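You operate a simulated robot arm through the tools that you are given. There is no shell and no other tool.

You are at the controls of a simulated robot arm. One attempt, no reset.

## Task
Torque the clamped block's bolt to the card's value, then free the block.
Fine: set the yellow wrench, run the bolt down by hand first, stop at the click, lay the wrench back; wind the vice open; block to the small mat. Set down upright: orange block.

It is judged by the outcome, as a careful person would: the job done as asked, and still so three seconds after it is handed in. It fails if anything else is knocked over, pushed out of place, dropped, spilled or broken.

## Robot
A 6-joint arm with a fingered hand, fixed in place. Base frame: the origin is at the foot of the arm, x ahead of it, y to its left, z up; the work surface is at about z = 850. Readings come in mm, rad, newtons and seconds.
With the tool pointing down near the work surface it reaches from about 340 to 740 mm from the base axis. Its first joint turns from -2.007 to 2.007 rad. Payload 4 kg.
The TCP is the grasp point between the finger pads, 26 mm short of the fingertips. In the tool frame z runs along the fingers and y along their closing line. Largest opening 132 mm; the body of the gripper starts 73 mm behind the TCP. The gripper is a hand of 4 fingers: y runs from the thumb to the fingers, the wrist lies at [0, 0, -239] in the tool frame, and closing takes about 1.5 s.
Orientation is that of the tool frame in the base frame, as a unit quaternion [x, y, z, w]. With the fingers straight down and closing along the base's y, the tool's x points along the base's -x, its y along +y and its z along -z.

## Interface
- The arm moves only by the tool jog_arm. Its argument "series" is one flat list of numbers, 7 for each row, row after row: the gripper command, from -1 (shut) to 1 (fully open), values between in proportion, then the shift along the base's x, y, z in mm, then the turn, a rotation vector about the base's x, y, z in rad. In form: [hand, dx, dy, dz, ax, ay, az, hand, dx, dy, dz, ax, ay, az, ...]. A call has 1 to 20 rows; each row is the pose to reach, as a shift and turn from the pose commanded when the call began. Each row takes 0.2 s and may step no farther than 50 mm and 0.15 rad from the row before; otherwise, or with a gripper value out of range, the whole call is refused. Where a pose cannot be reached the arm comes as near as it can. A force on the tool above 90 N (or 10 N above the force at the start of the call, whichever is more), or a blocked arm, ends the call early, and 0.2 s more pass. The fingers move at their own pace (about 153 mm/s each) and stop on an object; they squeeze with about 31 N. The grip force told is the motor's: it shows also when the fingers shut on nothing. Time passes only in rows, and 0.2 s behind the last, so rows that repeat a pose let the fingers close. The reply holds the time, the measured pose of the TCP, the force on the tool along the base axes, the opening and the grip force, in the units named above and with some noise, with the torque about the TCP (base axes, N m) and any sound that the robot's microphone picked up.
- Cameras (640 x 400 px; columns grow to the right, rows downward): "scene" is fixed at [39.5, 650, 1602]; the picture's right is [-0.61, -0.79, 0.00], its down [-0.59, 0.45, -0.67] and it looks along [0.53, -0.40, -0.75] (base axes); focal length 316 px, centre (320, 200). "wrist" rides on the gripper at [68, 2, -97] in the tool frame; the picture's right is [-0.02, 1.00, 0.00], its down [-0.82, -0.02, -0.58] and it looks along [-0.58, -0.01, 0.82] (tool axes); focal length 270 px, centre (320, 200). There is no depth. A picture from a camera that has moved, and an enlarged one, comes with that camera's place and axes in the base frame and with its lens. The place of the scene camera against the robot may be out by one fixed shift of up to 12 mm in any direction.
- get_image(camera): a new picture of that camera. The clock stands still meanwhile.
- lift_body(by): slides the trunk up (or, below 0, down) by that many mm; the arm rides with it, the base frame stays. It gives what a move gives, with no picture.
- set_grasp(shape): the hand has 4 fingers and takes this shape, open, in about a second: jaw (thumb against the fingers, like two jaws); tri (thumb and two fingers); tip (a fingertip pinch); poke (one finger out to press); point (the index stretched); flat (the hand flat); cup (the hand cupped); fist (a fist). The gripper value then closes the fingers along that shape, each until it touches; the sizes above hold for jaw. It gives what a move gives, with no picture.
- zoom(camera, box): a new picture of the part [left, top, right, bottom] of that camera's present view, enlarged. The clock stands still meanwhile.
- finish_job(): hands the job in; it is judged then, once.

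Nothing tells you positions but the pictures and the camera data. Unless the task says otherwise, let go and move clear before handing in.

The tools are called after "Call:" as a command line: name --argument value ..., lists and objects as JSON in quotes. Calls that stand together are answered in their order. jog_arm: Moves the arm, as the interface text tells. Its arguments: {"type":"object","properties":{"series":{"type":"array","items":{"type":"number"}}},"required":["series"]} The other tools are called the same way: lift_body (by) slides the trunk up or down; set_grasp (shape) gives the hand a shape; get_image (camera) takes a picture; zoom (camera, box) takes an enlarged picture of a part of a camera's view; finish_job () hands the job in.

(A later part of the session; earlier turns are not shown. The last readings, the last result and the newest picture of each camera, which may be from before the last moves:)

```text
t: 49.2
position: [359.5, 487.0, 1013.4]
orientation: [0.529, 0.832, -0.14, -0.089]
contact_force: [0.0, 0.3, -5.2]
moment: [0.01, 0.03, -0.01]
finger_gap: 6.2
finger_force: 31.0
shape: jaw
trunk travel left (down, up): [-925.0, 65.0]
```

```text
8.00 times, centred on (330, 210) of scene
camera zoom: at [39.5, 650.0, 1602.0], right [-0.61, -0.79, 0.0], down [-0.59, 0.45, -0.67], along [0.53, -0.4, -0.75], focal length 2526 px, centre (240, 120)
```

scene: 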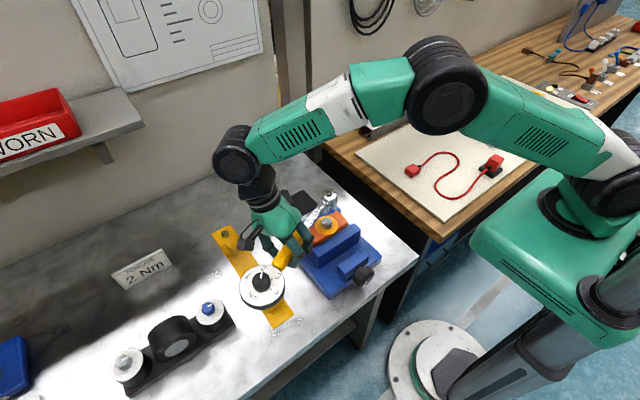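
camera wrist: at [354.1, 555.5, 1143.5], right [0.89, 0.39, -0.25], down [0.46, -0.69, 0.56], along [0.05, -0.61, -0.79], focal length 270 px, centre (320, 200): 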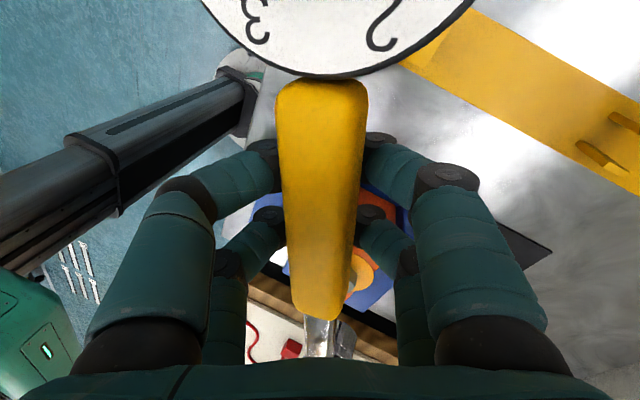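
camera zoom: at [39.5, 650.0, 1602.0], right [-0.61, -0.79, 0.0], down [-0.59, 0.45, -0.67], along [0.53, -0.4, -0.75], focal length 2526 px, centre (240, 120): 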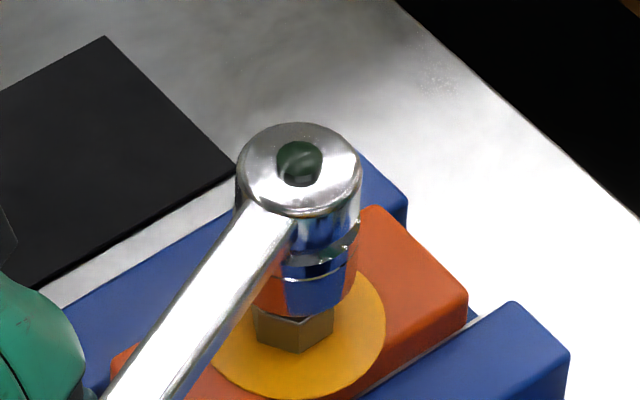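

Call:
jog_arm --series '[-1, 0.5, 0.6, -2, 0, 0, 0, -1, 0.5, 0.6, -5, 0, 0, 0, -1, 0.5, 0.6, -7, 0, 0, 0, -1, 0.5, 0.6, -7, 0, 0, 0]'

Call:
zoom --camera "scene" --box '[300, 185, 360, 235]'

```text
t: 50.2
position: [361.0, 487.9, 1007.3]
orientation: [0.529, 0.832, -0.141, -0.09]
contact_force: [-0.1, 0.2, -4.2]
moment: [-0.06, -0.02, -0.03]
finger_gap: 6.2
finger_force: 31.3
shape: jaw
trunk travel left (down, up): [-925.0, 65.0]
```

```text
8.00 times, centred on (330, 210) of scene
camera zoom: at [39.5, 650.0, 1602.0], right [-0.61, -0.79, 0.0], down [-0.59, 0.45, -0.67], along [0.53, -0.4, -0.75], focal length 2526 px, centre (240, 120)
```

zoom: 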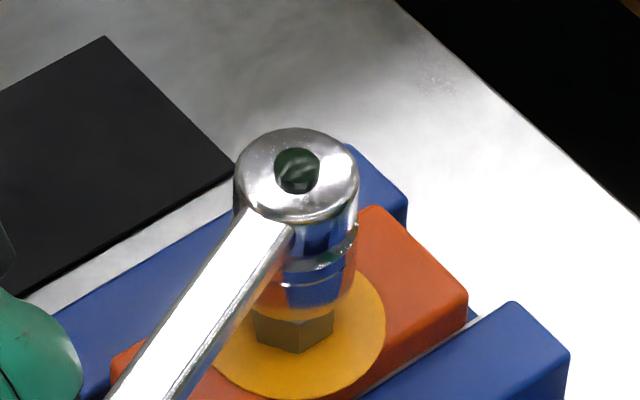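

The socket seems to be resting on the hex, offset by roughly (+4.5, -3.3). I'll lift, shift it, and lower again.

Call:
jog_arm --series '[-1, 0, 0, 7, 0, 0, 0, -1, -4.3, 3.2, 7, 0, 0, 0, -1, -4.3, 3.2, 4, 0, 0, 0, -1, -4.3, 3.2, 4, 0, 0, 0]'

Call:
zoom --camera "scene" --box '[300, 185, 360, 235]'

```text
t: 51.2
position: [356.8, 490.7, 1010.4]
orientation: [0.53, 0.832, -0.14, -0.089]
contact_force: [0.3, 0.3, -4.7]
moment: [-0.03, 0.03, -0.02]
finger_gap: 6.3
finger_force: 30.8
shape: jaw
trunk travel left (down, up): [-925.0, 65.0]
```

```text
8.00 times, centred on (330, 210) of scene
camera zoom: at [39.5, 650.0, 1602.0], right [-0.61, -0.79, 0.0], down [-0.59, 0.45, -0.67], along [0.53, -0.4, -0.75], focal length 2526 px, centre (240, 120)
```

zoom: 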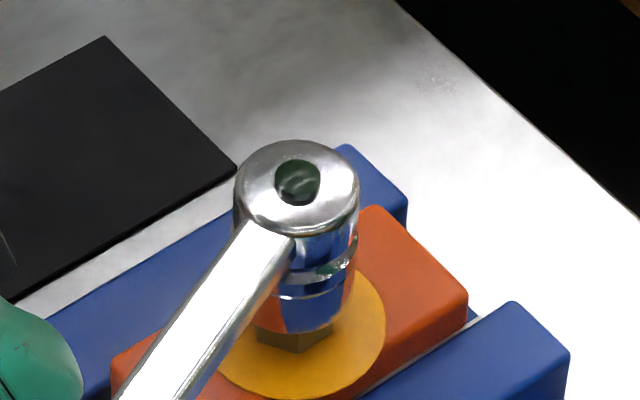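

Call:
jog_arm --series '[-1, 0, 0, -2, 0, 0, 0, -1, 0, 0, -4, 0, 0, 0, -1, 0, 0, -6, 0, 0, 0, -1, 0, 0, -6, 0, 0, 0]'

Call:
zoom --camera "scene" --box '[300, 185, 360, 235]'

```text
t: 52.2
position: [356.5, 490.9, 1003.3]
orientation: [0.529, 0.832, -0.141, -0.089]
contact_force: [0.5, 0.5, -4.6]
moment: [0.0, 0.0, -0.02]
finger_gap: 6.2
finger_force: 31.9
shape: jaw
trunk travel left (down, up): [-925.0, 65.0]
```

```text
8.00 times, centred on (330, 210) of scene
camera zoom: at [39.5, 650.0, 1602.0], right [-0.61, -0.79, 0.0], down [-0.59, 0.45, -0.67], along [0.53, -0.4, -0.75], focal length 2526 px, centre (240, 120)
```

zoom: 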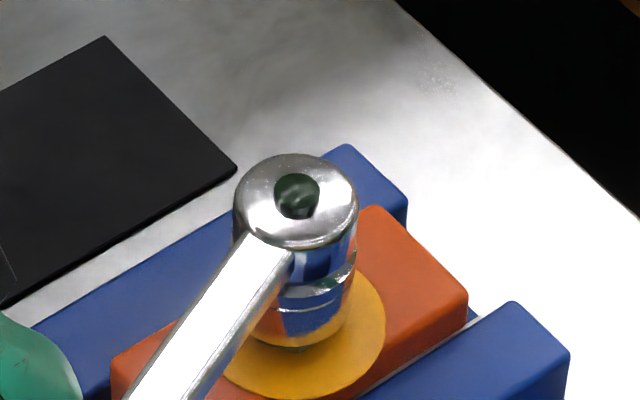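

It went down freely, so it's likely engaging. Continue lowering gently.

Call:
jog_arm --series '[-1, 0, 0, -2, 0, 0, 0, -1, 0, 0, -4, 0, 0, 0, -1, 0, 0, -6, 0, 0, 0, -1, 0, 0, -6, 0, 0, 0]'

Call:
zoom --camera "scene" --box '[300, 185, 360, 235]'

```text
t: 53.2
position: [355.7, 490.4, 998.8]
orientation: [0.529, 0.832, -0.14, -0.089]
contact_force: [-0.5, 1.0, 1.2]
moment: [0.05, 0.03, 0.0]
finger_gap: 6.4
finger_force: 31.1
shape: jaw
trunk travel left (down, up): [-925.0, 65.0]
```

```text
8.00 times, centred on (330, 210) of scene
camera zoom: at [39.5, 650.0, 1602.0], right [-0.61, -0.79, 0.0], down [-0.59, 0.45, -0.67], along [0.53, -0.4, -0.75], focal length 2526 px, centre (240, 120)
```

zoom: 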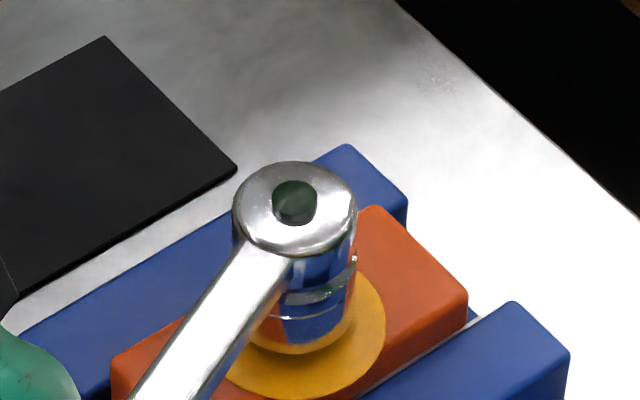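

The socket has dropped over the hex and is resting with a few newtons. I'll start to swing clockwise in small steps about the bolt axis, watching torque and listening for the click.

Call:
jog_arm --series '[-1, 3.7, 1.6, 0.5, 0, 0, -0.025, -1, 7.4, 3.2, 0.5, 0, 0, -0.05, -1, 11.2, 4.6, 0.5, 0, 0, -0.075, -1, 14.9, 6, 0.5, 0, 0, -0.1]'

Call:
zoom --camera "scene" --box '[300, 185, 360, 235]'

```text
t: 54.2
position: [371.5, 496.7, 999.0]
orientation: [0.57, 0.804, -0.136, -0.096]
contact_force: [-0.4, 0.4, -1.9]
moment: [-0.01, -0.01, 0.01]
finger_gap: 6.2
finger_force: 31.4
shape: jaw
trunk travel left (down, up): [-925.0, 65.0]
```

```text
8.00 times, centred on (330, 210) of scene
camera zoom: at [39.5, 650.0, 1602.0], right [-0.61, -0.79, 0.0], down [-0.59, 0.45, -0.67], along [0.53, -0.4, -0.75], focal length 2526 px, centre (240, 120)
```

zoom: 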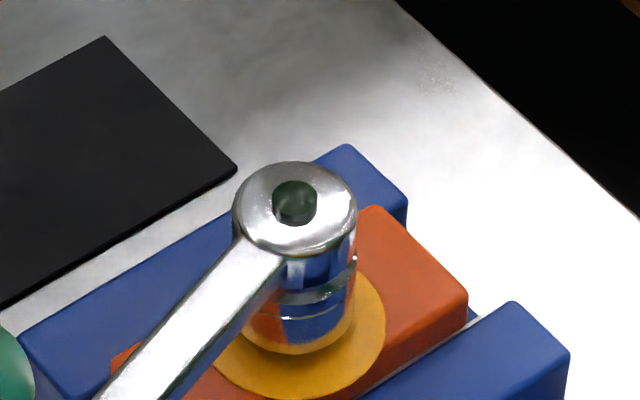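

Call:
jog_arm --series '[-1, 3.85, 1.25, 0, 0, 0, -0.025, -1, 7.7, 2.4, 0, 0, 0, -0.05, -1, 11.5, 3.45, 0, 0, 0, -0.075, -1, 15.4, 4.4, 0, 0, 0, -0.1]'

Call:
zoom --camera "scene" --box '[300, 185, 360, 235]'

```text
t: 55.2
position: [386.4, 500.6, 999.4]
orientation: [0.61, 0.775, -0.132, -0.103]
contact_force: [-3.0, 2.3, -2.8]
moment: [-0.02, 0.03, 0.04]
finger_gap: 6.3
finger_force: 31.2
shape: jaw
trunk travel left (down, up): [-925.0, 65.0]
```

```text
8.00 times, centred on (330, 210) of scene
camera zoom: at [39.5, 650.0, 1602.0], right [-0.61, -0.79, 0.0], down [-0.59, 0.45, -0.67], along [0.53, -0.4, -0.75], focal length 2526 px, centre (240, 120)
```

zoom: 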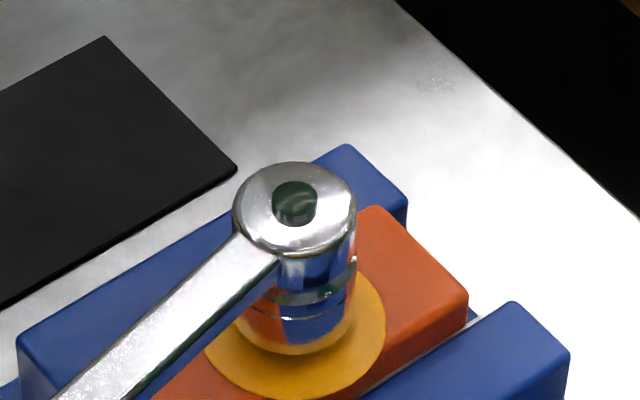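

Call:
jog_arm --series '[-1, 3.9, 1.1, 0, 0, 0, -0.025, -1, 7.9, 2, 0, 0, 0, -0.05]'

```text
t: 55.8
position: [394.1, 502.9, 999.0]
orientation: [0.629, 0.76, -0.128, -0.107]
contact_force: [-4.0, 1.2, -2.1]
moment: [-0.01, 0.01, 0.06]
finger_gap: 6.1
finger_force: 30.6
shape: jaw
trunk travel left (down, up): [-925.0, 65.0]
```

Call:
jog_arm --series '[-1, 3.95, 0.7, 0, 0, 0, -0.025, -1, 7.95, 1.25, 0, 0, 0, -0.05]'

Call:
zoom --camera "scene" --box '[270, 185, 370, 265]'

```text
t: 56.4
position: [402.9, 504.1, 999.4]
orientation: [0.648, 0.743, -0.126, -0.11]
contact_force: [-4.4, 0.9, -4.7]
moment: [-0.1, 0.03, 0.08]
finger_gap: 5.9
finger_force: 31.4
shape: jaw
trunk travel left (down, up): [-925.0, 65.0]
```

```text
5.00 times, centred on (320, 225) of scene
camera zoom: at [39.5, 650.0, 1602.0], right [-0.61, -0.79, 0.0], down [-0.59, 0.45, -0.67], along [0.53, -0.4, -0.75], focal length 1579 px, centre (320, 75)
```

zoom: 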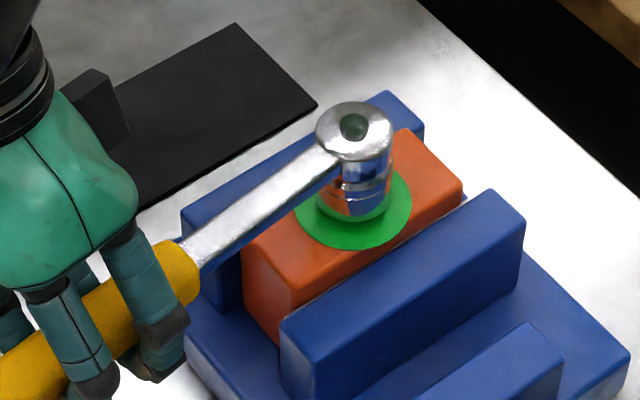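

The disc turned green though no click has been heard, and the hand force suggests only about 0.8 Nm. I'll look closely before continuing.

Call:
zoom --camera "scene" --box '[310, 190, 360, 230]'

Call:
get_image --camera "wrist"

Call:
get_image --camera "scene"

```text
10.00 times, centred on (335, 210) of scene
camera zoom: at [39.5, 650.0, 1602.0], right [-0.61, -0.79, 0.0], down [-0.59, 0.45, -0.67], along [0.53, -0.4, -0.75], focal length 3157 px, centre (170, 100)
```

zoom: 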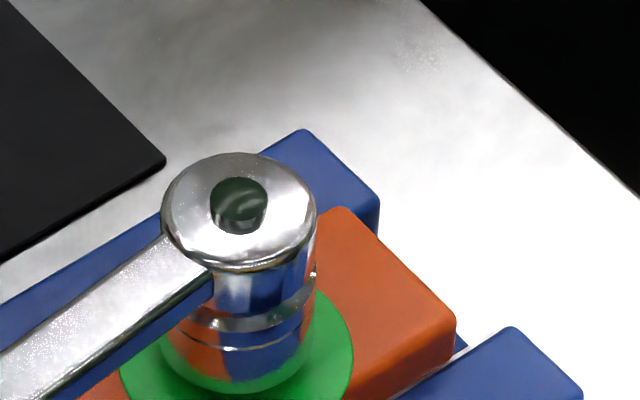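

```text
taken
camera wrist: at [426.5, 577.0, 1089.6], right [0.94, 0.1, -0.33], down [0.28, -0.78, 0.55], along [-0.2, -0.61, -0.77], focal length 270 px, centre (320, 200)
```

wrist: 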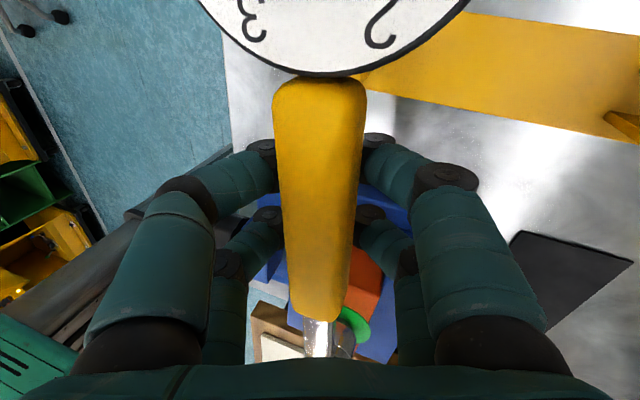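

```text
taken
```

scene: 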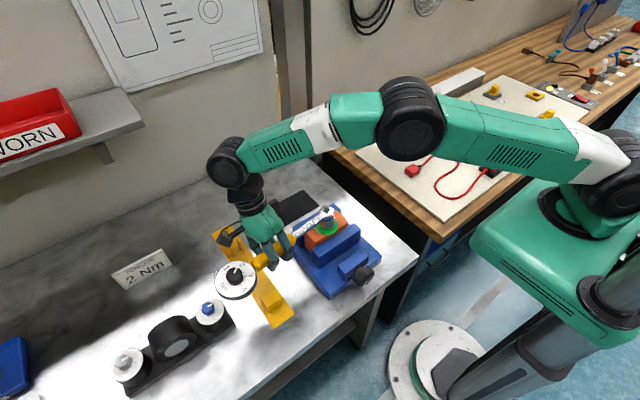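

Call:
jog_arm --series '[-1, 2, 0.3, 0, 0, 0, -0.0125, -1, 4, 0.5, 0, 0, 0, -0.025]'

Call:
zoom --camera "scene" --box '[310, 190, 360, 230]'

```text
t: 57.0
position: [406.6, 504.8, 1000.0]
orientation: [0.657, 0.735, -0.124, -0.111]
contact_force: [-4.2, -0.1, -4.4]
moment: [-0.07, 0.0, 0.06]
finger_gap: 5.8
finger_force: 31.3
shape: jaw
trunk travel left (down, up): [-925.0, 65.0]
```

```text
10.00 times, centred on (335, 210) of scene
camera zoom: at [39.5, 650.0, 1602.0], right [-0.61, -0.79, 0.0], down [-0.59, 0.45, -0.67], along [0.53, -0.4, -0.75], focal length 3157 px, centre (170, 100)
```

zoom: 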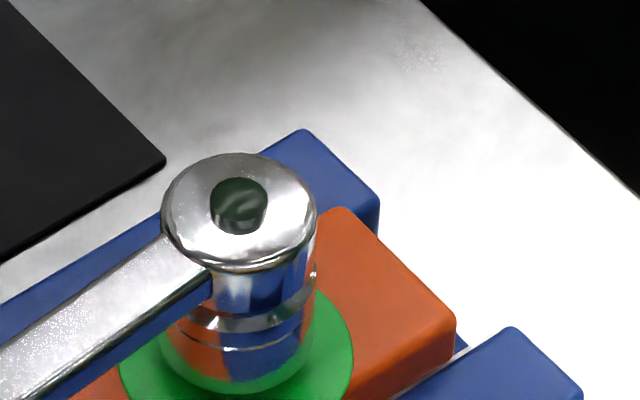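

Call:
jog_arm --series '[-1, 4, 0.4, 0, 0, 0, -0.025, -1, 8, 0.7, 0, 0, 0, -0.05]'

Call:
zoom --camera "scene" --box '[310, 190, 360, 230]'

```text
t: 57.6
position: [414.3, 505.6, 999.3]
orientation: [0.675, 0.718, -0.122, -0.114]
contact_force: [-6.3, 1.2, -3.5]
moment: [-0.03, 0.05, 0.1]
finger_gap: 5.8
finger_force: 31.1
shape: jaw
trunk travel left (down, up): [-925.0, 65.0]
```

```text
10.00 times, centred on (335, 210) of scene
camera zoom: at [39.5, 650.0, 1602.0], right [-0.61, -0.79, 0.0], down [-0.59, 0.45, -0.67], along [0.53, -0.4, -0.75], focal length 3157 px, centre (170, 100)
```

zoom: 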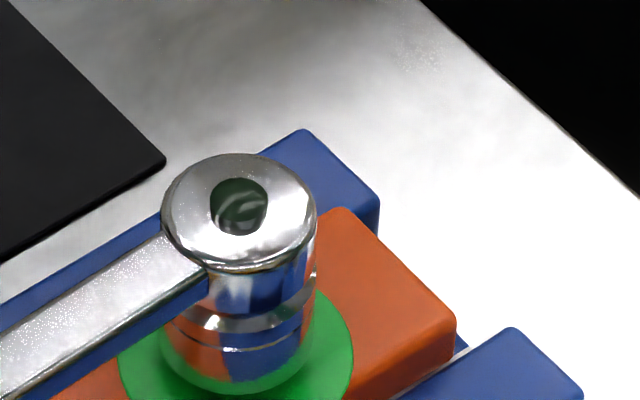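

Torque is rising (about 1.0 Nm), still no click. Continue in small steps.

Call:
jog_arm --series '[-1, 2, 0.1, 0, 0, 0, -0.0125, -1, 4, 0.15, 0, 0, 0, -0.025]'

Call:
jog_arm --series '[-1, 2, 0.1, 0, 0, 0, -0.0125, -1, 4, 0.1, 0, 0, 0, -0.025]'

```text
t: 58.2
position: [417.6, 504.2, 998.8]
orientation: [0.683, 0.711, -0.12, -0.115]
contact_force: [-6.3, 0.9, -3.2]
moment: [-0.01, 0.07, 0.1]
finger_gap: 6.0
finger_force: 31.3
shape: jaw
trunk travel left (down, up): [-925.0, 65.0]
```

```text
t: 58.8
position: [423.4, 505.5, 998.5]
orientation: [0.693, 0.701, -0.118, -0.117]
contact_force: [-5.9, -0.4, -3.0]
moment: [-0.02, 0.04, 0.13]
finger_gap: 6.0
finger_force: 31.0
shape: jaw
trunk travel left (down, up): [-925.0, 65.0]
```

Call:
jog_arm --series '[-1, 2, 0.1, 0, 0, 0, -0.0125, -1, 4, 0.1, 0, 0, 0, -0.025, -1, 6, 0, 0, 0, 0, -0.0375, -1, 8, 0, 0, 0, 0, -0.05]'

Call:
zoom --camera "scene" --box '[310, 190, 360, 230]'

```text
t: 59.8
position: [430.7, 506.0, 998.6]
orientation: [0.71, 0.684, -0.116, -0.12]
contact_force: [-7.0, 0.7, -2.0]
moment: [-0.03, 0.04, 0.1]
finger_gap: 5.6
finger_force: 30.8
shape: jaw
trunk travel left (down, up): [-925.0, 65.0]
```

```text
10.00 times, centred on (335, 210) of scene
camera zoom: at [39.5, 650.0, 1602.0], right [-0.61, -0.79, 0.0], down [-0.59, 0.45, -0.67], along [0.53, -0.4, -0.75], focal length 3157 px, centre (170, 100)
```

zoom: 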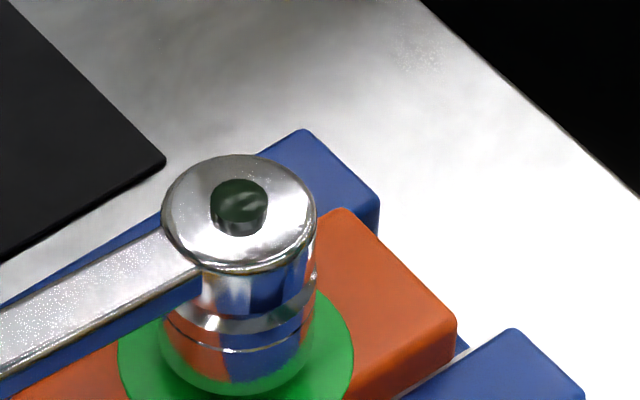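

Call:
jog_arm --series '[-1, 2, -0.1, 0, 0, 0, -0.0125, -1, 4, -0.25, 0, 0, 0, -0.025, -1, 6, -0.4, 0, 0, 0, -0.0375, -1, 8, -0.6, 0, 0, 0, -0.05]'

Call:
jog_arm --series '[-1, 2, -0.2, 0, 0, 0, -0.0125, -1, 4, -0.45, 0, 0, 0, -0.025]'

Call:
jog_arm --series '[-1, 2, -0.2, 0, 0, 0, -0.0125, -1, 4, -0.45, 0, 0, 0, -0.025]'

```text
t: 60.8
position: [439.3, 505.5, 998.7]
orientation: [0.727, 0.666, -0.112, -0.123]
contact_force: [-7.1, 2.0, -4.3]
moment: [-0.02, 0.03, 0.1]
finger_gap: 5.9
finger_force: 31.1
shape: jaw
trunk travel left (down, up): [-925.0, 65.0]
```

```text
t: 61.4
position: [442.2, 504.9, 998.7]
orientation: [0.735, 0.657, -0.112, -0.124]
contact_force: [-8.1, 0.8, -3.3]
moment: [-0.02, 0.04, 0.11]
finger_gap: 5.9
finger_force: 31.0
shape: jaw
trunk travel left (down, up): [-925.0, 65.0]
```

```text
t: 62.0
position: [447.0, 504.5, 998.0]
orientation: [0.743, 0.648, -0.11, -0.126]
contact_force: [-7.9, 2.4, -2.9]
moment: [-0.04, 0.02, 0.09]
finger_gap: 5.6
finger_force: 30.9
shape: jaw
trunk travel left (down, up): [-925.0, 65.0]
```

Call:
jog_arm --series '[-1, 2, -0.3, 0, 0, 0, -0.0125, -1, 4, -0.6, 0, 0, 0, -0.025]'

Call:
jog_arm --series '[-1, 2, -0.3, 0, 0, 0, -0.0125, -1, 4, -0.7, 0, 0, 0, -0.025]'

Call:
zoom --camera "scene" --box '[270, 185, 370, 265]'

```text
t: 62.6
position: [450.7, 504.0, 1000.0]
orientation: [0.751, 0.639, -0.109, -0.127]
contact_force: [-8.6, 2.0, -4.3]
moment: [-0.05, 0.03, 0.09]
finger_gap: 5.7
finger_force: 31.5
shape: jaw
trunk travel left (down, up): [-925.0, 65.0]
```

```text
t: 63.2
position: [454.9, 503.1, 999.1]
orientation: [0.759, 0.629, -0.106, -0.129]
contact_force: [-9.3, 3.0, -5.1]
moment: [-0.05, 0.05, 0.11]
finger_gap: 5.5
finger_force: 31.3
shape: jaw
trunk travel left (down, up): [-925.0, 65.0]
```

```text
5.00 times, centred on (320, 225) of scene
camera zoom: at [39.5, 650.0, 1602.0], right [-0.61, -0.79, 0.0], down [-0.59, 0.45, -0.67], along [0.53, -0.4, -0.75], focal length 1579 px, centre (320, 75)
```

zoom: 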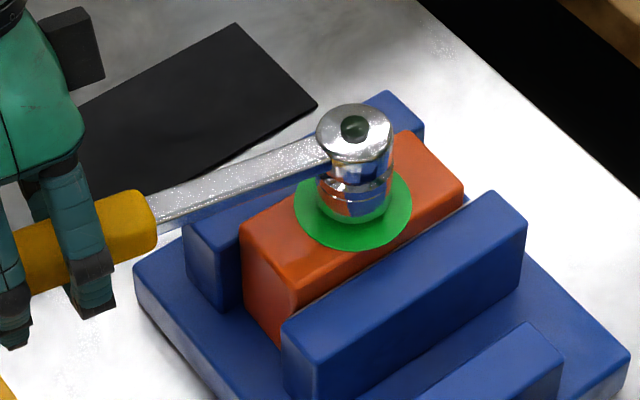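

About 1.67 Nm. Small single steps now.

Call:
jog_arm --series '[-1, 2, -0.4, 0, 0, 0, -0.0125]'

Call:
jog_arm --series '[-1, 2, -0.4, 0, 0, 0, -0.0125]'

Call:
jog_arm --series '[-1, 2, -0.4, 0, 0, 0, -0.0125]'

```text
t: 63.6
position: [456.5, 502.6, 999.8]
orientation: [0.763, 0.625, -0.106, -0.129]
contact_force: [-9.1, 4.6, -4.2]
moment: [-0.03, 0.04, 0.11]
finger_gap: 5.3
finger_force: 31.0
shape: jaw
trunk travel left (down, up): [-925.0, 65.0]
```

```text
t: 64.0
position: [457.7, 502.5, 999.7]
orientation: [0.767, 0.62, -0.105, -0.129]
contact_force: [-9.8, 4.2, -4.0]
moment: [-0.08, 0.06, 0.12]
finger_gap: 5.5
finger_force: 31.1
shape: jaw
trunk travel left (down, up): [-925.0, 65.0]
```

```text
t: 64.4
position: [460.5, 501.7, 998.5]
orientation: [0.771, 0.615, -0.105, -0.13]
contact_force: [-10.3, 3.6, -6.7]
moment: [-0.01, 0.07, 0.1]
finger_gap: 5.5
finger_force: 31.0
shape: jaw
trunk travel left (down, up): [-925.0, 65.0]
```

Call:
jog_arm --series '[-1, 1.95, -0.45, 0, 0, 0, -0.0125]'

```text
t: 64.8
position: [462.3, 501.6, 1000.1]
orientation: [0.775, 0.61, -0.103, -0.131]
contact_force: [-10.0, 1.9, -6.6]
moment: [-0.03, 0.06, 0.11]
finger_gap: 5.4
finger_force: 30.9
shape: jaw
trunk travel left (down, up): [-925.0, 65.0]
```

Call:
jog_arm --series '[-1, 1.95, -0.5, 0, 0, 0, -0.0125]'

```text
t: 65.2
position: [464.4, 501.0, 999.6]
orientation: [0.779, 0.605, -0.102, -0.132]
contact_force: [-10.9, 0.8, -6.2]
moment: [-0.07, 0.03, 0.12]
finger_gap: 5.5
finger_force: 31.0
shape: jaw
trunk travel left (down, up): [-925.0, 65.0]
```

Call:
jog_arm --series '[-1, 1.95, -0.5, 0, 0, 0, -0.0125]'

```text
t: 65.6
position: [467.1, 500.3, 999.1]
orientation: [0.782, 0.6, -0.101, -0.133]
contact_force: [-10.6, 1.0, -6.1]
moment: [-0.06, 0.05, 0.14]
finger_gap: 5.6
finger_force: 30.9
shape: jaw
trunk travel left (down, up): [-925.0, 65.0]
```

Call:
jog_arm --series '[-1, 1.95, -0.5, 0, 0, 0, -0.0125]'

```text
t: 66.0
position: [467.5, 500.2, 998.5]
orientation: [0.786, 0.595, -0.101, -0.133]
contact_force: [-11.4, 1.4, -6.3]
moment: [-0.03, 0.11, 0.15]
finger_gap: 5.3
finger_force: 31.2
shape: jaw
trunk travel left (down, up): [-925.0, 65.0]
```

Call:
jog_arm --series '[-1, 1.95, -0.5, 0, 0, 0, -0.0125]'

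```text
t: 66.4
position: [470.3, 499.4, 999.0]
orientation: [0.79, 0.591, -0.1, -0.133]
contact_force: [-11.0, 1.4, -5.6]
moment: [-0.01, 0.04, 0.15]
finger_gap: 5.5
finger_force: 31.0
shape: jaw
trunk travel left (down, up): [-925.0, 65.0]
```

Call:
jog_arm --series '[-1, 1.95, -0.55, 0, 0, 0, -0.0125]'

Call:
zoom --camera "scene" --box '[270, 185, 370, 265]'

```text
t: 66.8
position: [471.0, 498.2, 999.4]
orientation: [0.793, 0.587, -0.099, -0.134]
contact_force: [-10.8, 1.6, -6.4]
moment: [-0.05, 0.04, 0.13]
finger_gap: 5.0
finger_force: 30.7
shape: jaw
trunk travel left (down, up): [-925.0, 65.0]
```

```text
5.00 times, centred on (320, 225) of scene
camera zoom: at [39.5, 650.0, 1602.0], right [-0.61, -0.79, 0.0], down [-0.59, 0.45, -0.67], along [0.53, -0.4, -0.75], focal length 1579 px, centre (320, 75)
```

zoom: 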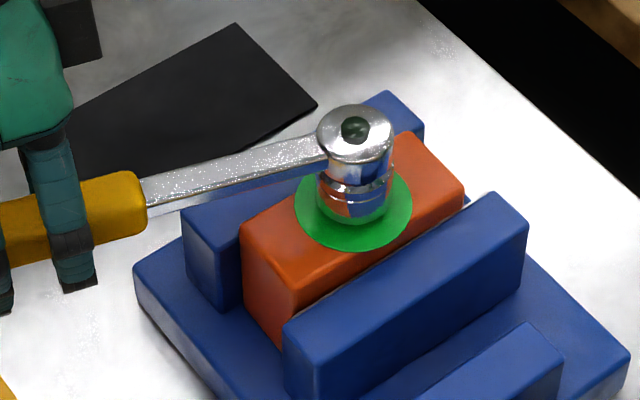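

Call:
jog_arm --series '[-1, 1.95, -0.6, 0, 0, 0, -0.0125]'

```text
t: 67.2
position: [472.7, 499.1, 999.7]
orientation: [0.798, 0.58, -0.099, -0.134]
contact_force: [-10.7, 3.1, -8.2]
moment: [-0.04, 0.05, 0.13]
finger_gap: 5.1
finger_force: 31.4
shape: jaw
trunk travel left (down, up): [-925.0, 65.0]
```

Call:
jog_arm --series '[-1, 1.95, -0.6, 0, 0, 0, -0.0125]'

```text
t: 67.6
position: [475.3, 497.4, 999.4]
orientation: [0.8, 0.576, -0.097, -0.136]
contact_force: [-11.1, 1.2, -9.2]
moment: [-0.07, 0.05, 0.09]
finger_gap: 5.2
finger_force: 30.8
shape: jaw
trunk travel left (down, up): [-925.0, 65.0]
```

Call:
jog_arm --series '[-1, 1.95, -0.65, -0.3, 0, 0, -0.0125]'

```text
t: 68.0
position: [477.8, 496.3, 999.1]
orientation: [0.804, 0.57, -0.096, -0.136]
contact_force: [-11.8, 1.3, -9.1]
moment: [-0.09, 0.07, 0.1]
finger_gap: 5.0
finger_force: 31.1
shape: jaw
trunk travel left (down, up): [-925.0, 65.0]
```

Call:
jog_arm --series '[-1, 1.95, -0.7, -0.3, 0, 0, -0.0125]'

```text
t: 68.4
position: [479.8, 496.8, 997.8]
orientation: [0.807, 0.566, -0.096, -0.136]
contact_force: [-12.3, 1.4, -5.6]
moment: [-0.01, 0.05, 0.13]
finger_gap: 5.0
finger_force: 31.3
shape: jaw
trunk travel left (down, up): [-925.0, 65.0]
```

Call:
jog_arm --series '[-1, 1.95, -0.7, 0, 0, 0, -0.0125]'

```text
t: 68.8
position: [481.9, 494.8, 997.8]
orientation: [0.812, 0.559, -0.094, -0.137]
contact_force: [-10.6, 2.9, -4.8]
moment: [-0.06, 0.07, 0.13]
finger_gap: 5.1
finger_force: 30.8
shape: jaw
trunk travel left (down, up): [-925.0, 65.0]
```

Call:
zoom --camera "scene" --box '[270, 185, 370, 265]'

Call:
jog_arm --series '[-1, 0, 0, 0, 0, 0, 0]'

```text
5.00 times, centred on (320, 225) of scene
camera zoom: at [39.5, 650.0, 1602.0], right [-0.61, -0.79, 0.0], down [-0.59, 0.45, -0.67], along [0.53, -0.4, -0.75], focal length 1579 px, centre (320, 75)
```

zoom: 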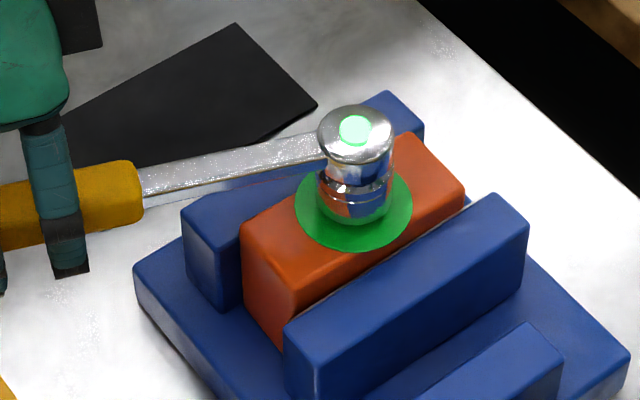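

```text
t: 69.2
position: [480.0, 495.3, 999.3]
orientation: [0.812, 0.56, -0.094, -0.137]
contact_force: [-10.0, 2.9, -5.0]
moment: [-0.04, 0.07, 0.11]
finger_gap: 5.3
finger_force: 31.0
shape: jaw
trunk travel left (down, up): [-925.0, 65.0]
```

The lamp on the wrench head has lit: that's the click, so I stop turning. I'll back off slightly just to relieve the load, then lift off.

Call:
jog_arm --series '[-1, -1.9, 0.7, 0, 0, 0, 0.0125]'

Call:
jog_arm --series '[-1, -1.9, 0.7, 0, 0, 0, 0.0125]'

Call:
zoom --camera "scene" --box '[270, 185, 370, 265]'

```text
t: 69.6
position: [481.0, 496.1, 998.9]
orientation: [0.808, 0.565, -0.096, -0.135]
contact_force: [-6.1, -0.6, -4.8]
moment: [-0.04, 0.09, 0.03]
finger_gap: 5.2
finger_force: 30.7
shape: jaw
trunk travel left (down, up): [-925.0, 65.0]
```

```text
t: 70.0
position: [480.2, 496.8, 998.9]
orientation: [0.804, 0.57, -0.095, -0.136]
contact_force: [0.4, -1.0, -2.7]
moment: [-0.03, 0.03, -0.05]
finger_gap: 5.0
finger_force: 30.7
shape: jaw
trunk travel left (down, up): [-925.0, 65.0]
```

```text
5.00 times, centred on (320, 225) of scene
camera zoom: at [39.5, 650.0, 1602.0], right [-0.61, -0.79, 0.0], down [-0.59, 0.45, -0.67], along [0.53, -0.4, -0.75], focal length 1579 px, centre (320, 75)
```

zoom: 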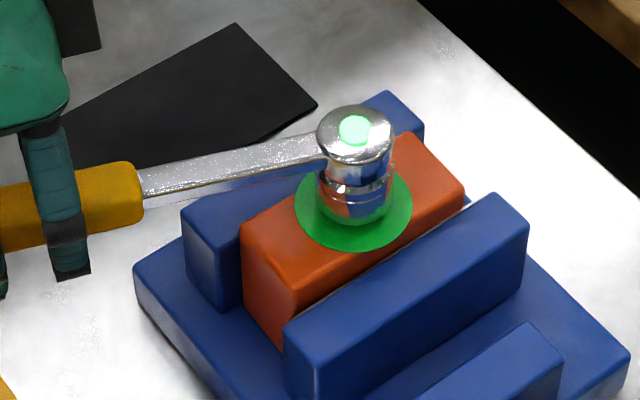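

Load relieved. Lifting the socket straight off the bolt.

Call:
jog_arm --series '[-1, 0, 0, 4, 0, 0, 0, -1, 0, 0, 9, 0, 0, 0, -1, 0, 0, 15, 0, 0, 0, -1, 0, 0, 25, 0, 0, 0, -1, 0, 0, 45, 0, 0, 0, -1, 0, 0, 65, 0, 0, 0, -1, 0, 0, 65, 0, 0, 0]'

Call:
zoom --camera "scene" --box '[250, 165, 370, 265]'

Call:
get_image --camera "wrist"

```text
t: 71.6
position: [478.2, 499.0, 1064.5]
orientation: [0.804, 0.57, -0.096, -0.135]
contact_force: [0.2, 0.1, -4.2]
moment: [0.0, 0.03, 0.01]
finger_gap: 4.9
finger_force: 30.9
shape: jaw
trunk travel left (down, up): [-925.0, 65.0]
```

```text
4.00 times, centred on (310, 215) of scene
camera zoom: at [39.5, 650.0, 1602.0], right [-0.61, -0.79, 0.0], down [-0.59, 0.45, -0.67], along [0.53, -0.4, -0.75], focal length 1263 px, centre (360, 140)
```

zoom: 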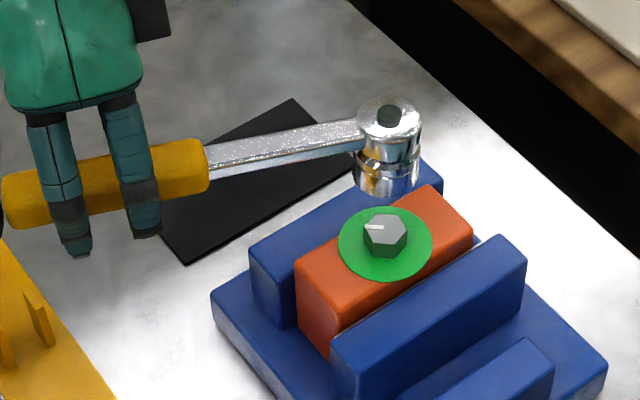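

```text
taken
camera wrist: at [531.6, 551.6, 1153.6], right [0.88, -0.34, -0.33], down [-0.11, -0.83, 0.55], along [-0.46, -0.45, -0.77], focal length 270 px, centre (320, 200)
```

wrist: 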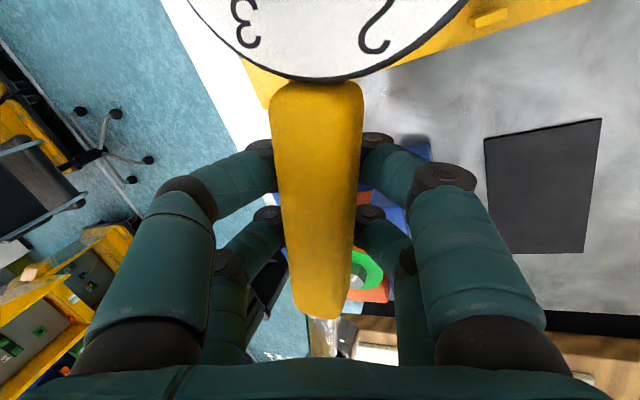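

The disc stays green. To lay the wrench back I must untilt the hand first (the tilted wrist would be out of reach over the cradle), then swing back to the cradle heading.

Call:
jog_arm --series '[-1, 0, 0, 5, -0.037, -0.105, 0, -1, 0, 0, 10, -0.074, -0.211, 0, -1, 0, 0, 10, -0.1108, -0.3161, 0, -1, 0, 0, 10, -0.1108, -0.3161, 0]'

Call:
get_image --camera "wrist"

Call:
zoom --camera "scene" --box '[250, 165, 370, 265]'

```text
t: 72.6
position: [478.3, 497.5, 1073.9]
orientation: [0.816, 0.579, 0.0, 0.0]
contact_force: [0.2, -0.6, -4.2]
moment: [0.03, -0.03, 0.02]
finger_gap: 5.2
finger_force: 31.1
shape: jaw
trunk travel left (down, up): [-925.0, 65.0]
```

```text
taken
camera wrist: at [502.3, 561.3, 1169.3], right [0.94, -0.35, 0.0], down [-0.29, -0.76, 0.58], along [-0.2, -0.54, -0.82], focal length 270 px, centre (320, 200)
```

wrist: 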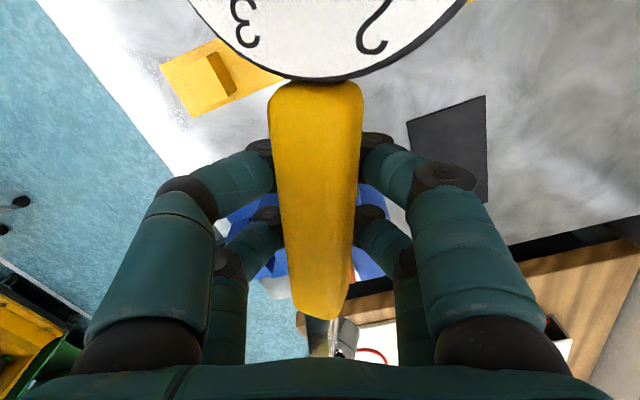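

```text
4.00 times, centred on (310, 215) of scene
camera zoom: at [39.5, 650.0, 1602.0], right [-0.61, -0.79, 0.0], down [-0.59, 0.45, -0.67], along [0.53, -0.4, -0.75], focal length 1263 px, centre (360, 140)
```

zoom: 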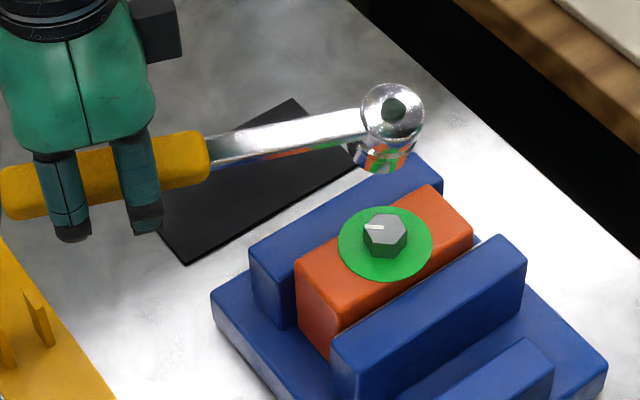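

Call:
jog_arm --series '[-1, -2, 4, 0, 0, 0, 0.1363, -1, -5, 8, 0, 0, 0, 0.2726, -1, -8, 12, 0, 0, 0, 0.4089, -1, -10, 16, 0, 0, 0, 0.5451, -1, -12, 20, 0, 0, 0, 0.6814, -1, -14, 24, 0, 0, 0, 0.8177, -1, -16, 28, 0, 0, 0, 0.954, -1, -16, 32, 0, 0, 0, 1.0903, -1, -16, 36, 0, 0, 0, 1.2266, -1, -15, 40, 0, 0, 0, 1.3629, -1, -14, 44, 0, 0, 0, 1.4991, -1, -12, 47, -5, 0, 0, 1.6354, -1, -10, 47.9, -15, 0, 0, 1.7717, -1, -7.5, 47.9, -30, 0, 0, 1.908, -1, -7.5, 47.9, -40, 0, 0, 1.908, -1, -7.5, 47.9, -40, 0, 0, 1.908]'

Call:
get_image --camera "wrist"

Call:
zoom --camera "scene" --box '[190, 170, 310, 330]'

```text
t: 76.0
position: [470.2, 544.5, 1033.7]
orientation: [-0.001, 1.0, 0.0, 0.0]
contact_force: [-0.4, 0.4, -3.8]
moment: [-0.02, 0.01, 0.01]
finger_gap: 5.0
finger_force: 31.5
shape: jaw
trunk travel left (down, up): [-925.0, 65.0]
```

```text
taken
camera wrist: at [401.1, 546.4, 1129.6], right [0.02, 1.0, 0.0], down [0.82, -0.02, 0.58], along [0.58, -0.01, -0.82], focal length 270 px, centre (320, 200)
```

wrist: 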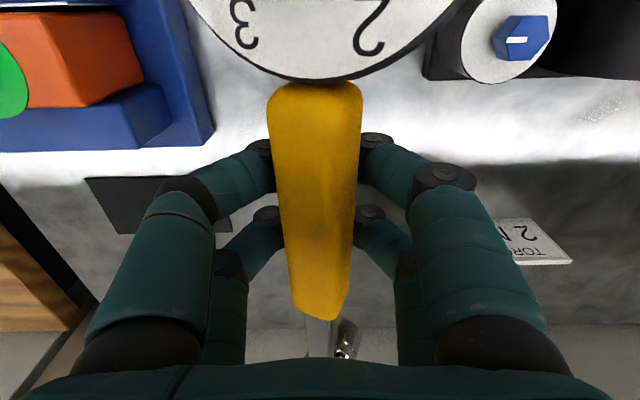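

```text
2.50 times, centred on (250, 250) of scene
camera zoom: at [39.5, 650.0, 1602.0], right [-0.61, -0.79, 0.0], down [-0.59, 0.45, -0.67], along [0.53, -0.4, -0.75], focal length 789 px, centre (495, 75)
```

zoom: 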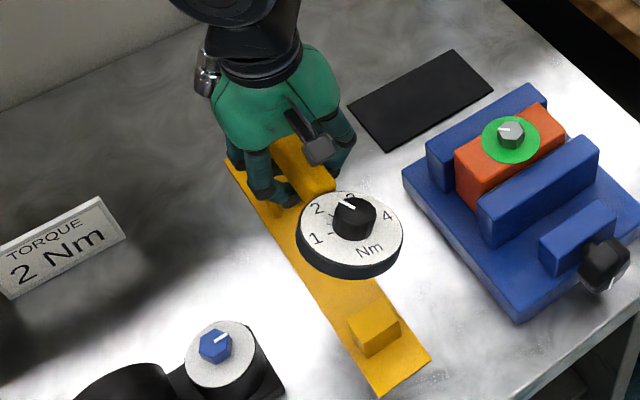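

Now above the cradle with the hand upright. I'll loosen the grip very slightly so the handle can settle flat on the fingertips.

Call:
jog_arm --series '[-0.91, 0, 0, 0, 0, 0, 0, -0.9, 0, 0, 0, 0, 0, 0, -0.89, 0, 0, 0, 0, 0, 0]'

Call:
get_image --camera "wrist"

```text
t: 76.8
position: [470.0, 544.2, 1034.6]
orientation: [0.0, 1.0, -0.001, 0.0]
contact_force: [0.1, -0.4, -4.9]
moment: [0.0, -0.03, 0.0]
finger_gap: 6.9
finger_force: 0.1
shape: jaw
trunk travel left (down, up): [-925.0, 65.0]
```

```text
taken
camera wrist: at [401.1, 546.4, 1129.7], right [0.03, 1.0, 0.0], down [0.82, -0.02, 0.58], along [0.58, -0.01, -0.82], focal length 270 px, centre (320, 200)
```

wrist: 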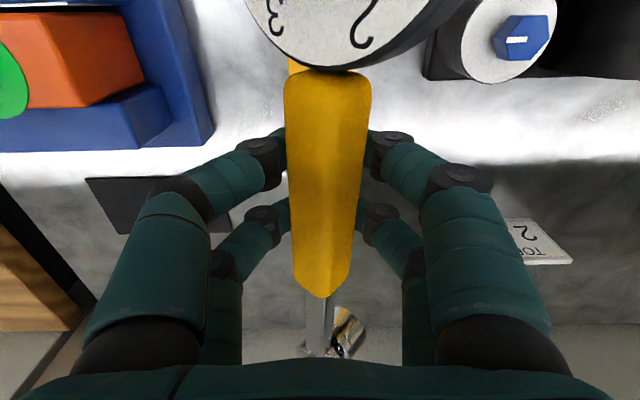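

Call:
jog_arm --series '[-1, 0, 0, 0, 0, 0, 0, -1, 0, 0, 0, 0, 0, 0]'

Call:
get_image --camera "wrist"

Call:
zoom --camera "scene" --box '[210, 190, 310, 310]'

```text
t: 77.4
position: [470.3, 543.6, 1034.5]
orientation: [-0.001, 1.0, 0.0, 0.0]
contact_force: [0.0, 1.3, -4.0]
moment: [0.0, 0.02, -0.01]
finger_gap: 8.1
finger_force: 30.9
shape: jaw
trunk travel left (down, up): [-925.0, 65.0]
```

```text
taken
camera wrist: at [401.1, 546.5, 1129.7], right [0.03, 1.0, 0.0], down [0.82, -0.02, 0.58], along [0.58, -0.01, -0.82], focal length 270 px, centre (320, 200)
```

wrist: 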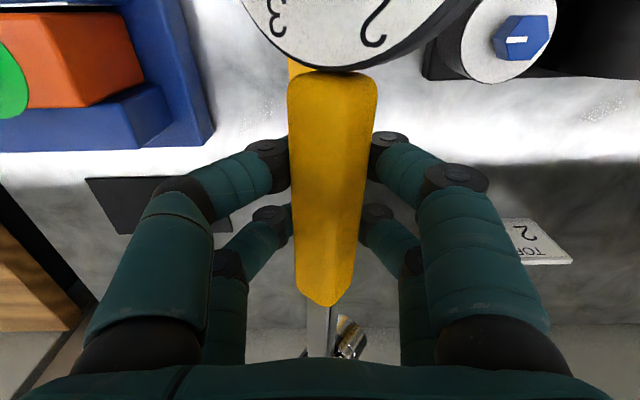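

```text
3.33 times, centred on (260, 250) of scene
camera zoom: at [39.5, 650.0, 1602.0], right [-0.61, -0.79, 0.0], down [-0.59, 0.45, -0.67], along [0.53, -0.4, -0.75], focal length 1052 px, centre (520, 33)
```

zoom: 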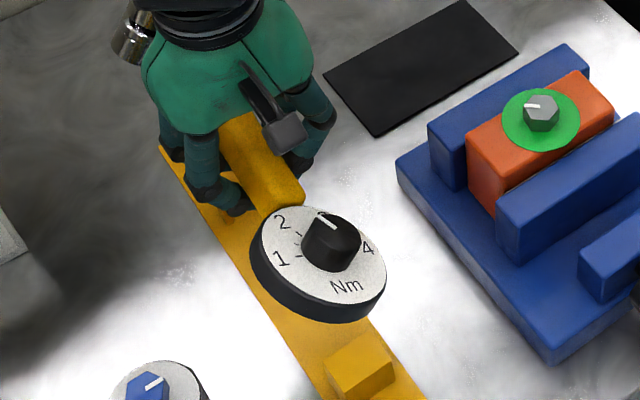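

Loosening made it roll further in the grip, so I won't do that again. The hex bolt can hold the wrench upright: I'll return the socket to the bolt at the same heading, re-orient the hand around the handle there so it leans the reachable way, then go back to the cradle.

Call:
jog_arm --series '[-1, 0, 0, 20, 0, 0, 0, -1, -2.5, 0, 40, 0, 0, -0.1363, -1, -5, -1, 40, 0, 0, -0.2726, -1, -6.5, -4, 40, 0, 0, -0.4089, -1, -7.5, -8, 40, 0, 0, -0.5451, -1, -8.5, -12, 40, 0, 0, -0.6814, -1, -8.5, -16, 40, 0, 0, -0.8177, -1, -8.5, -20, 40, 0, 0, -0.954, -1, -6.5, -24, 40, 0, 0, -1.0903, -1, -4.5, -28, 40, 0, 0, -1.2266, -1, -2.5, -32, 40, 0, 0, -1.3629, -1, -0.5, -36, 40, 0, 0, -1.4991, -1, 2.5, -40, 40, 0, 0, -1.6354, -1, 5, -44, 40, 0, 0, -1.7717, -1, 7.5, -47.9, 40, 0, 0, -1.908, -1, 7.5, -47.9, 40, 0, 0, -1.908]'

Call:
jog_arm --series '[-1, 0, 0, 0, 0.0463, 0.1321, 0, -1, 0, 0, 0, 0.0926, 0.2642, 0, -1, 0, 0, 0, 0.1389, 0.3964, 0, -1, 0, 0, 0, 0.182, 0.519, 0, -1, 0, 0, 0, 0.182, 0.519, 0]'

Call:
get_image --camera "wrist"

Call:
zoom --camera "scene" --box '[250, 165, 370, 265]'

```text
t: 80.8
position: [479.0, 498.1, 1074.0]
orientation: [0.816, 0.578, 0.0, 0.0]
contact_force: [0.2, 0.2, -4.2]
moment: [0.01, -0.01, -0.01]
finger_gap: 7.6
finger_force: 30.8
shape: jaw
trunk travel left (down, up): [-925.0, 65.0]
```

```text
t: 82.0
position: [470.6, 485.2, 1069.2]
orientation: [0.785, 0.557, -0.158, -0.222]
contact_force: [0.5, -0.7, -3.9]
moment: [0.0, 0.06, 0.02]
finger_gap: 7.6
finger_force: 31.3
shape: jaw
out of reach, approached as far as the arm can: row 4, 5
trunk travel left (down, up): [-925.0, 65.0]
```

```text
taken
camera wrist: at [542.2, 533.7, 1150.7], right [0.79, -0.31, -0.52], down [0.0, -0.86, 0.5], along [-0.61, -0.4, -0.69], focal length 270 px, centre (320, 200)
```

wrist: 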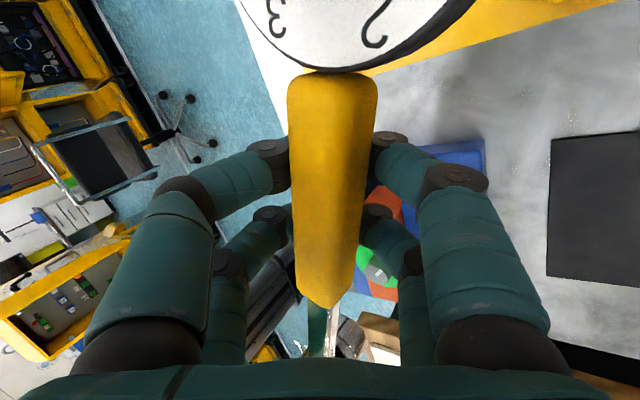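

```text
4.00 times, centred on (310, 215) of scene
camera zoom: at [39.5, 650.0, 1602.0], right [-0.61, -0.79, 0.0], down [-0.59, 0.45, -0.67], along [0.53, -0.4, -0.75], focal length 1263 px, centre (360, 140)
```

zoom: 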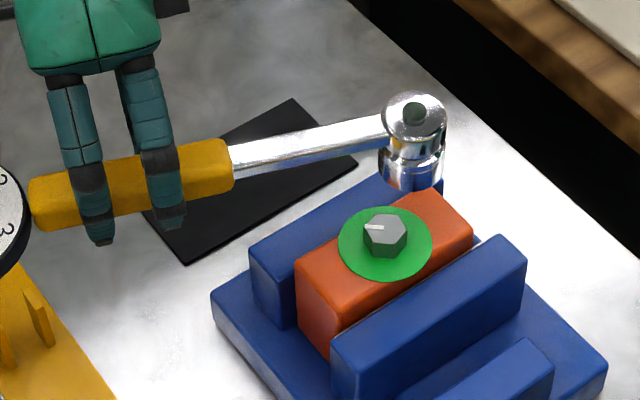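

I'll use the hex's 60° symmetry: turn the wrench +60° so the tilted hand stays in reach, above the bolt.

Call:
jog_arm --series '[-1, -21, -3, 5, 0, 0, 0.1496, -1, -43, -6, 8, 0, 0, 0.2991, -1, -64, -9, 8, 0, 0, 0.4487, -1, -85, -12, 8, 0, 0, 0.5983, -1, -107, -15, 8, 0, 0, 0.7479, -1, -128, -18, 8, 0, 0, 0.8974, -1, -149.5, -21, 8, 0, 0, 1.047, -1, -149.5, -21, 8, 0, 0, 1.047]'

Call:
zoom --camera "scene" --box '[290, 165, 370, 225]'

Call:
zoom --camera "scene" --box '[230, 165, 370, 325]'

```text
t: 83.8
position: [320.5, 465.8, 1079.9]
orientation: [0.401, 0.875, -0.247, -0.114]
contact_force: [-0.6, -0.7, -4.9]
moment: [0.02, 0.01, -0.01]
finger_gap: 7.8
finger_force: 31.1
shape: jaw
trunk travel left (down, up): [-925.0, 65.0]
```

```text
6.67 times, centred on (330, 195) of scene
camera zoom: at [39.5, 650.0, 1602.0], right [-0.61, -0.79, 0.0], down [-0.59, 0.45, -0.67], along [0.53, -0.4, -0.75], focal length 2105 px, centre (253, 233)
```

zoom: 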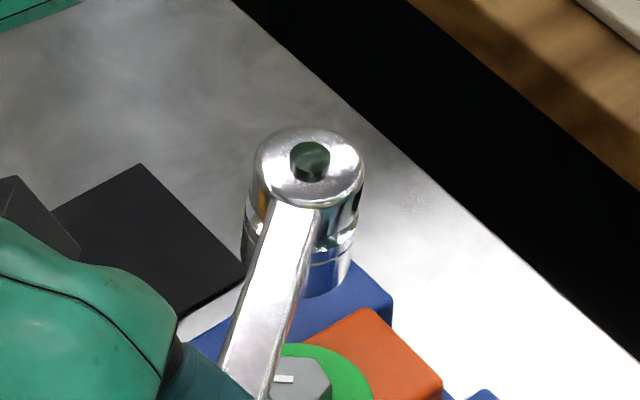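

```text
2.50 times, centred on (300, 245) of scene
camera zoom: at [39.5, 650.0, 1602.0], right [-0.61, -0.79, 0.0], down [-0.59, 0.45, -0.67], along [0.53, -0.4, -0.75], focal length 789 px, centre (370, 88)
```

zoom: 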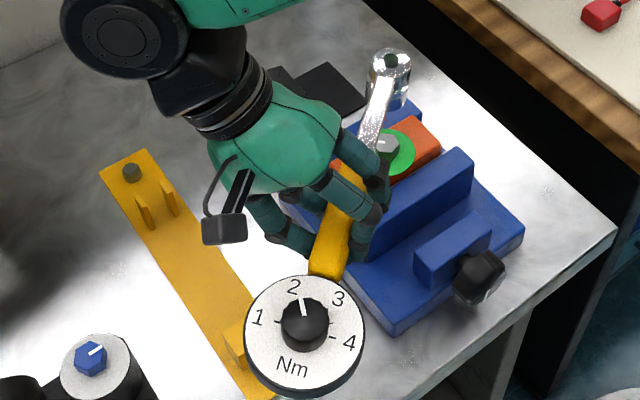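

Call:
jog_arm --series '[-1, 0, 0, -10, -0.052, 0.061, 0, -1, 0, 0, -25, -0.052, 0.061, 0, -1, 0, 0, -40, -0.052, 0.061, 0, -1, 0, 0, -45, -0.052, 0.061, 0, -1, 0, 0, -45, -0.052, 0.061, 0]'

Call:
zoom --camera "scene" --box '[300, 180, 360, 230]'

```text
t: 85.0
position: [319.3, 465.1, 1034.4]
orientation: [0.396, 0.864, -0.281, -0.13]
contact_force: [-0.3, -0.5, -4.0]
moment: [0.01, 0.04, 0.01]
finger_gap: 7.6
finger_force: 30.9
shape: jaw
trunk travel left (down, up): [-925.0, 65.0]
```

```text
8.00 times, centred on (330, 205) of scene
camera zoom: at [39.5, 650.0, 1602.0], right [-0.61, -0.79, 0.0], down [-0.59, 0.45, -0.67], along [0.53, -0.4, -0.75], focal length 2526 px, centre (240, 160)
```

zoom: 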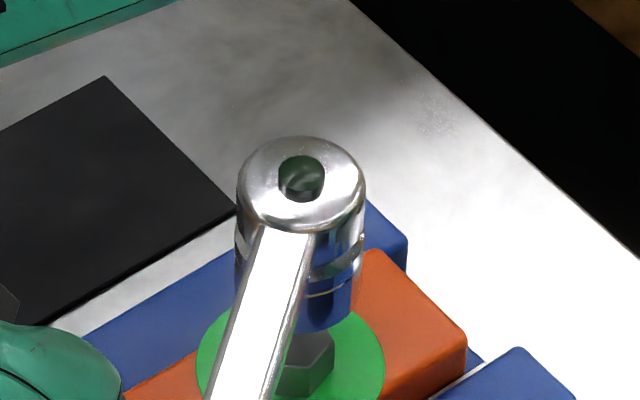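

Call:
jog_arm --series '[-1, 0, 0, -8, 0, 0, 0, -1, 0, 0, -15, 0, 0, 0, -1, 0, 0, -15, 0, 0, 0]'

Call:
zoom --camera "scene" --box '[300, 185, 360, 235]'

```text
t: 85.8
position: [320.9, 465.2, 1018.9]
orientation: [0.396, 0.864, -0.282, -0.13]
contact_force: [0.5, 0.0, -3.4]
moment: [-0.01, 0.02, -0.02]
finger_gap: 7.6
finger_force: 31.3
shape: jaw
trunk travel left (down, up): [-925.0, 65.0]
```

```text
8.00 times, centred on (330, 210) of scene
camera zoom: at [39.5, 650.0, 1602.0], right [-0.61, -0.79, 0.0], down [-0.59, 0.45, -0.67], along [0.53, -0.4, -0.75], focal length 2526 px, centre (240, 120)
```

zoom: 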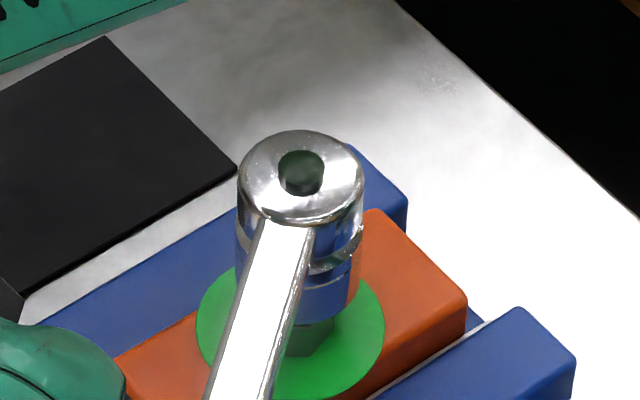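

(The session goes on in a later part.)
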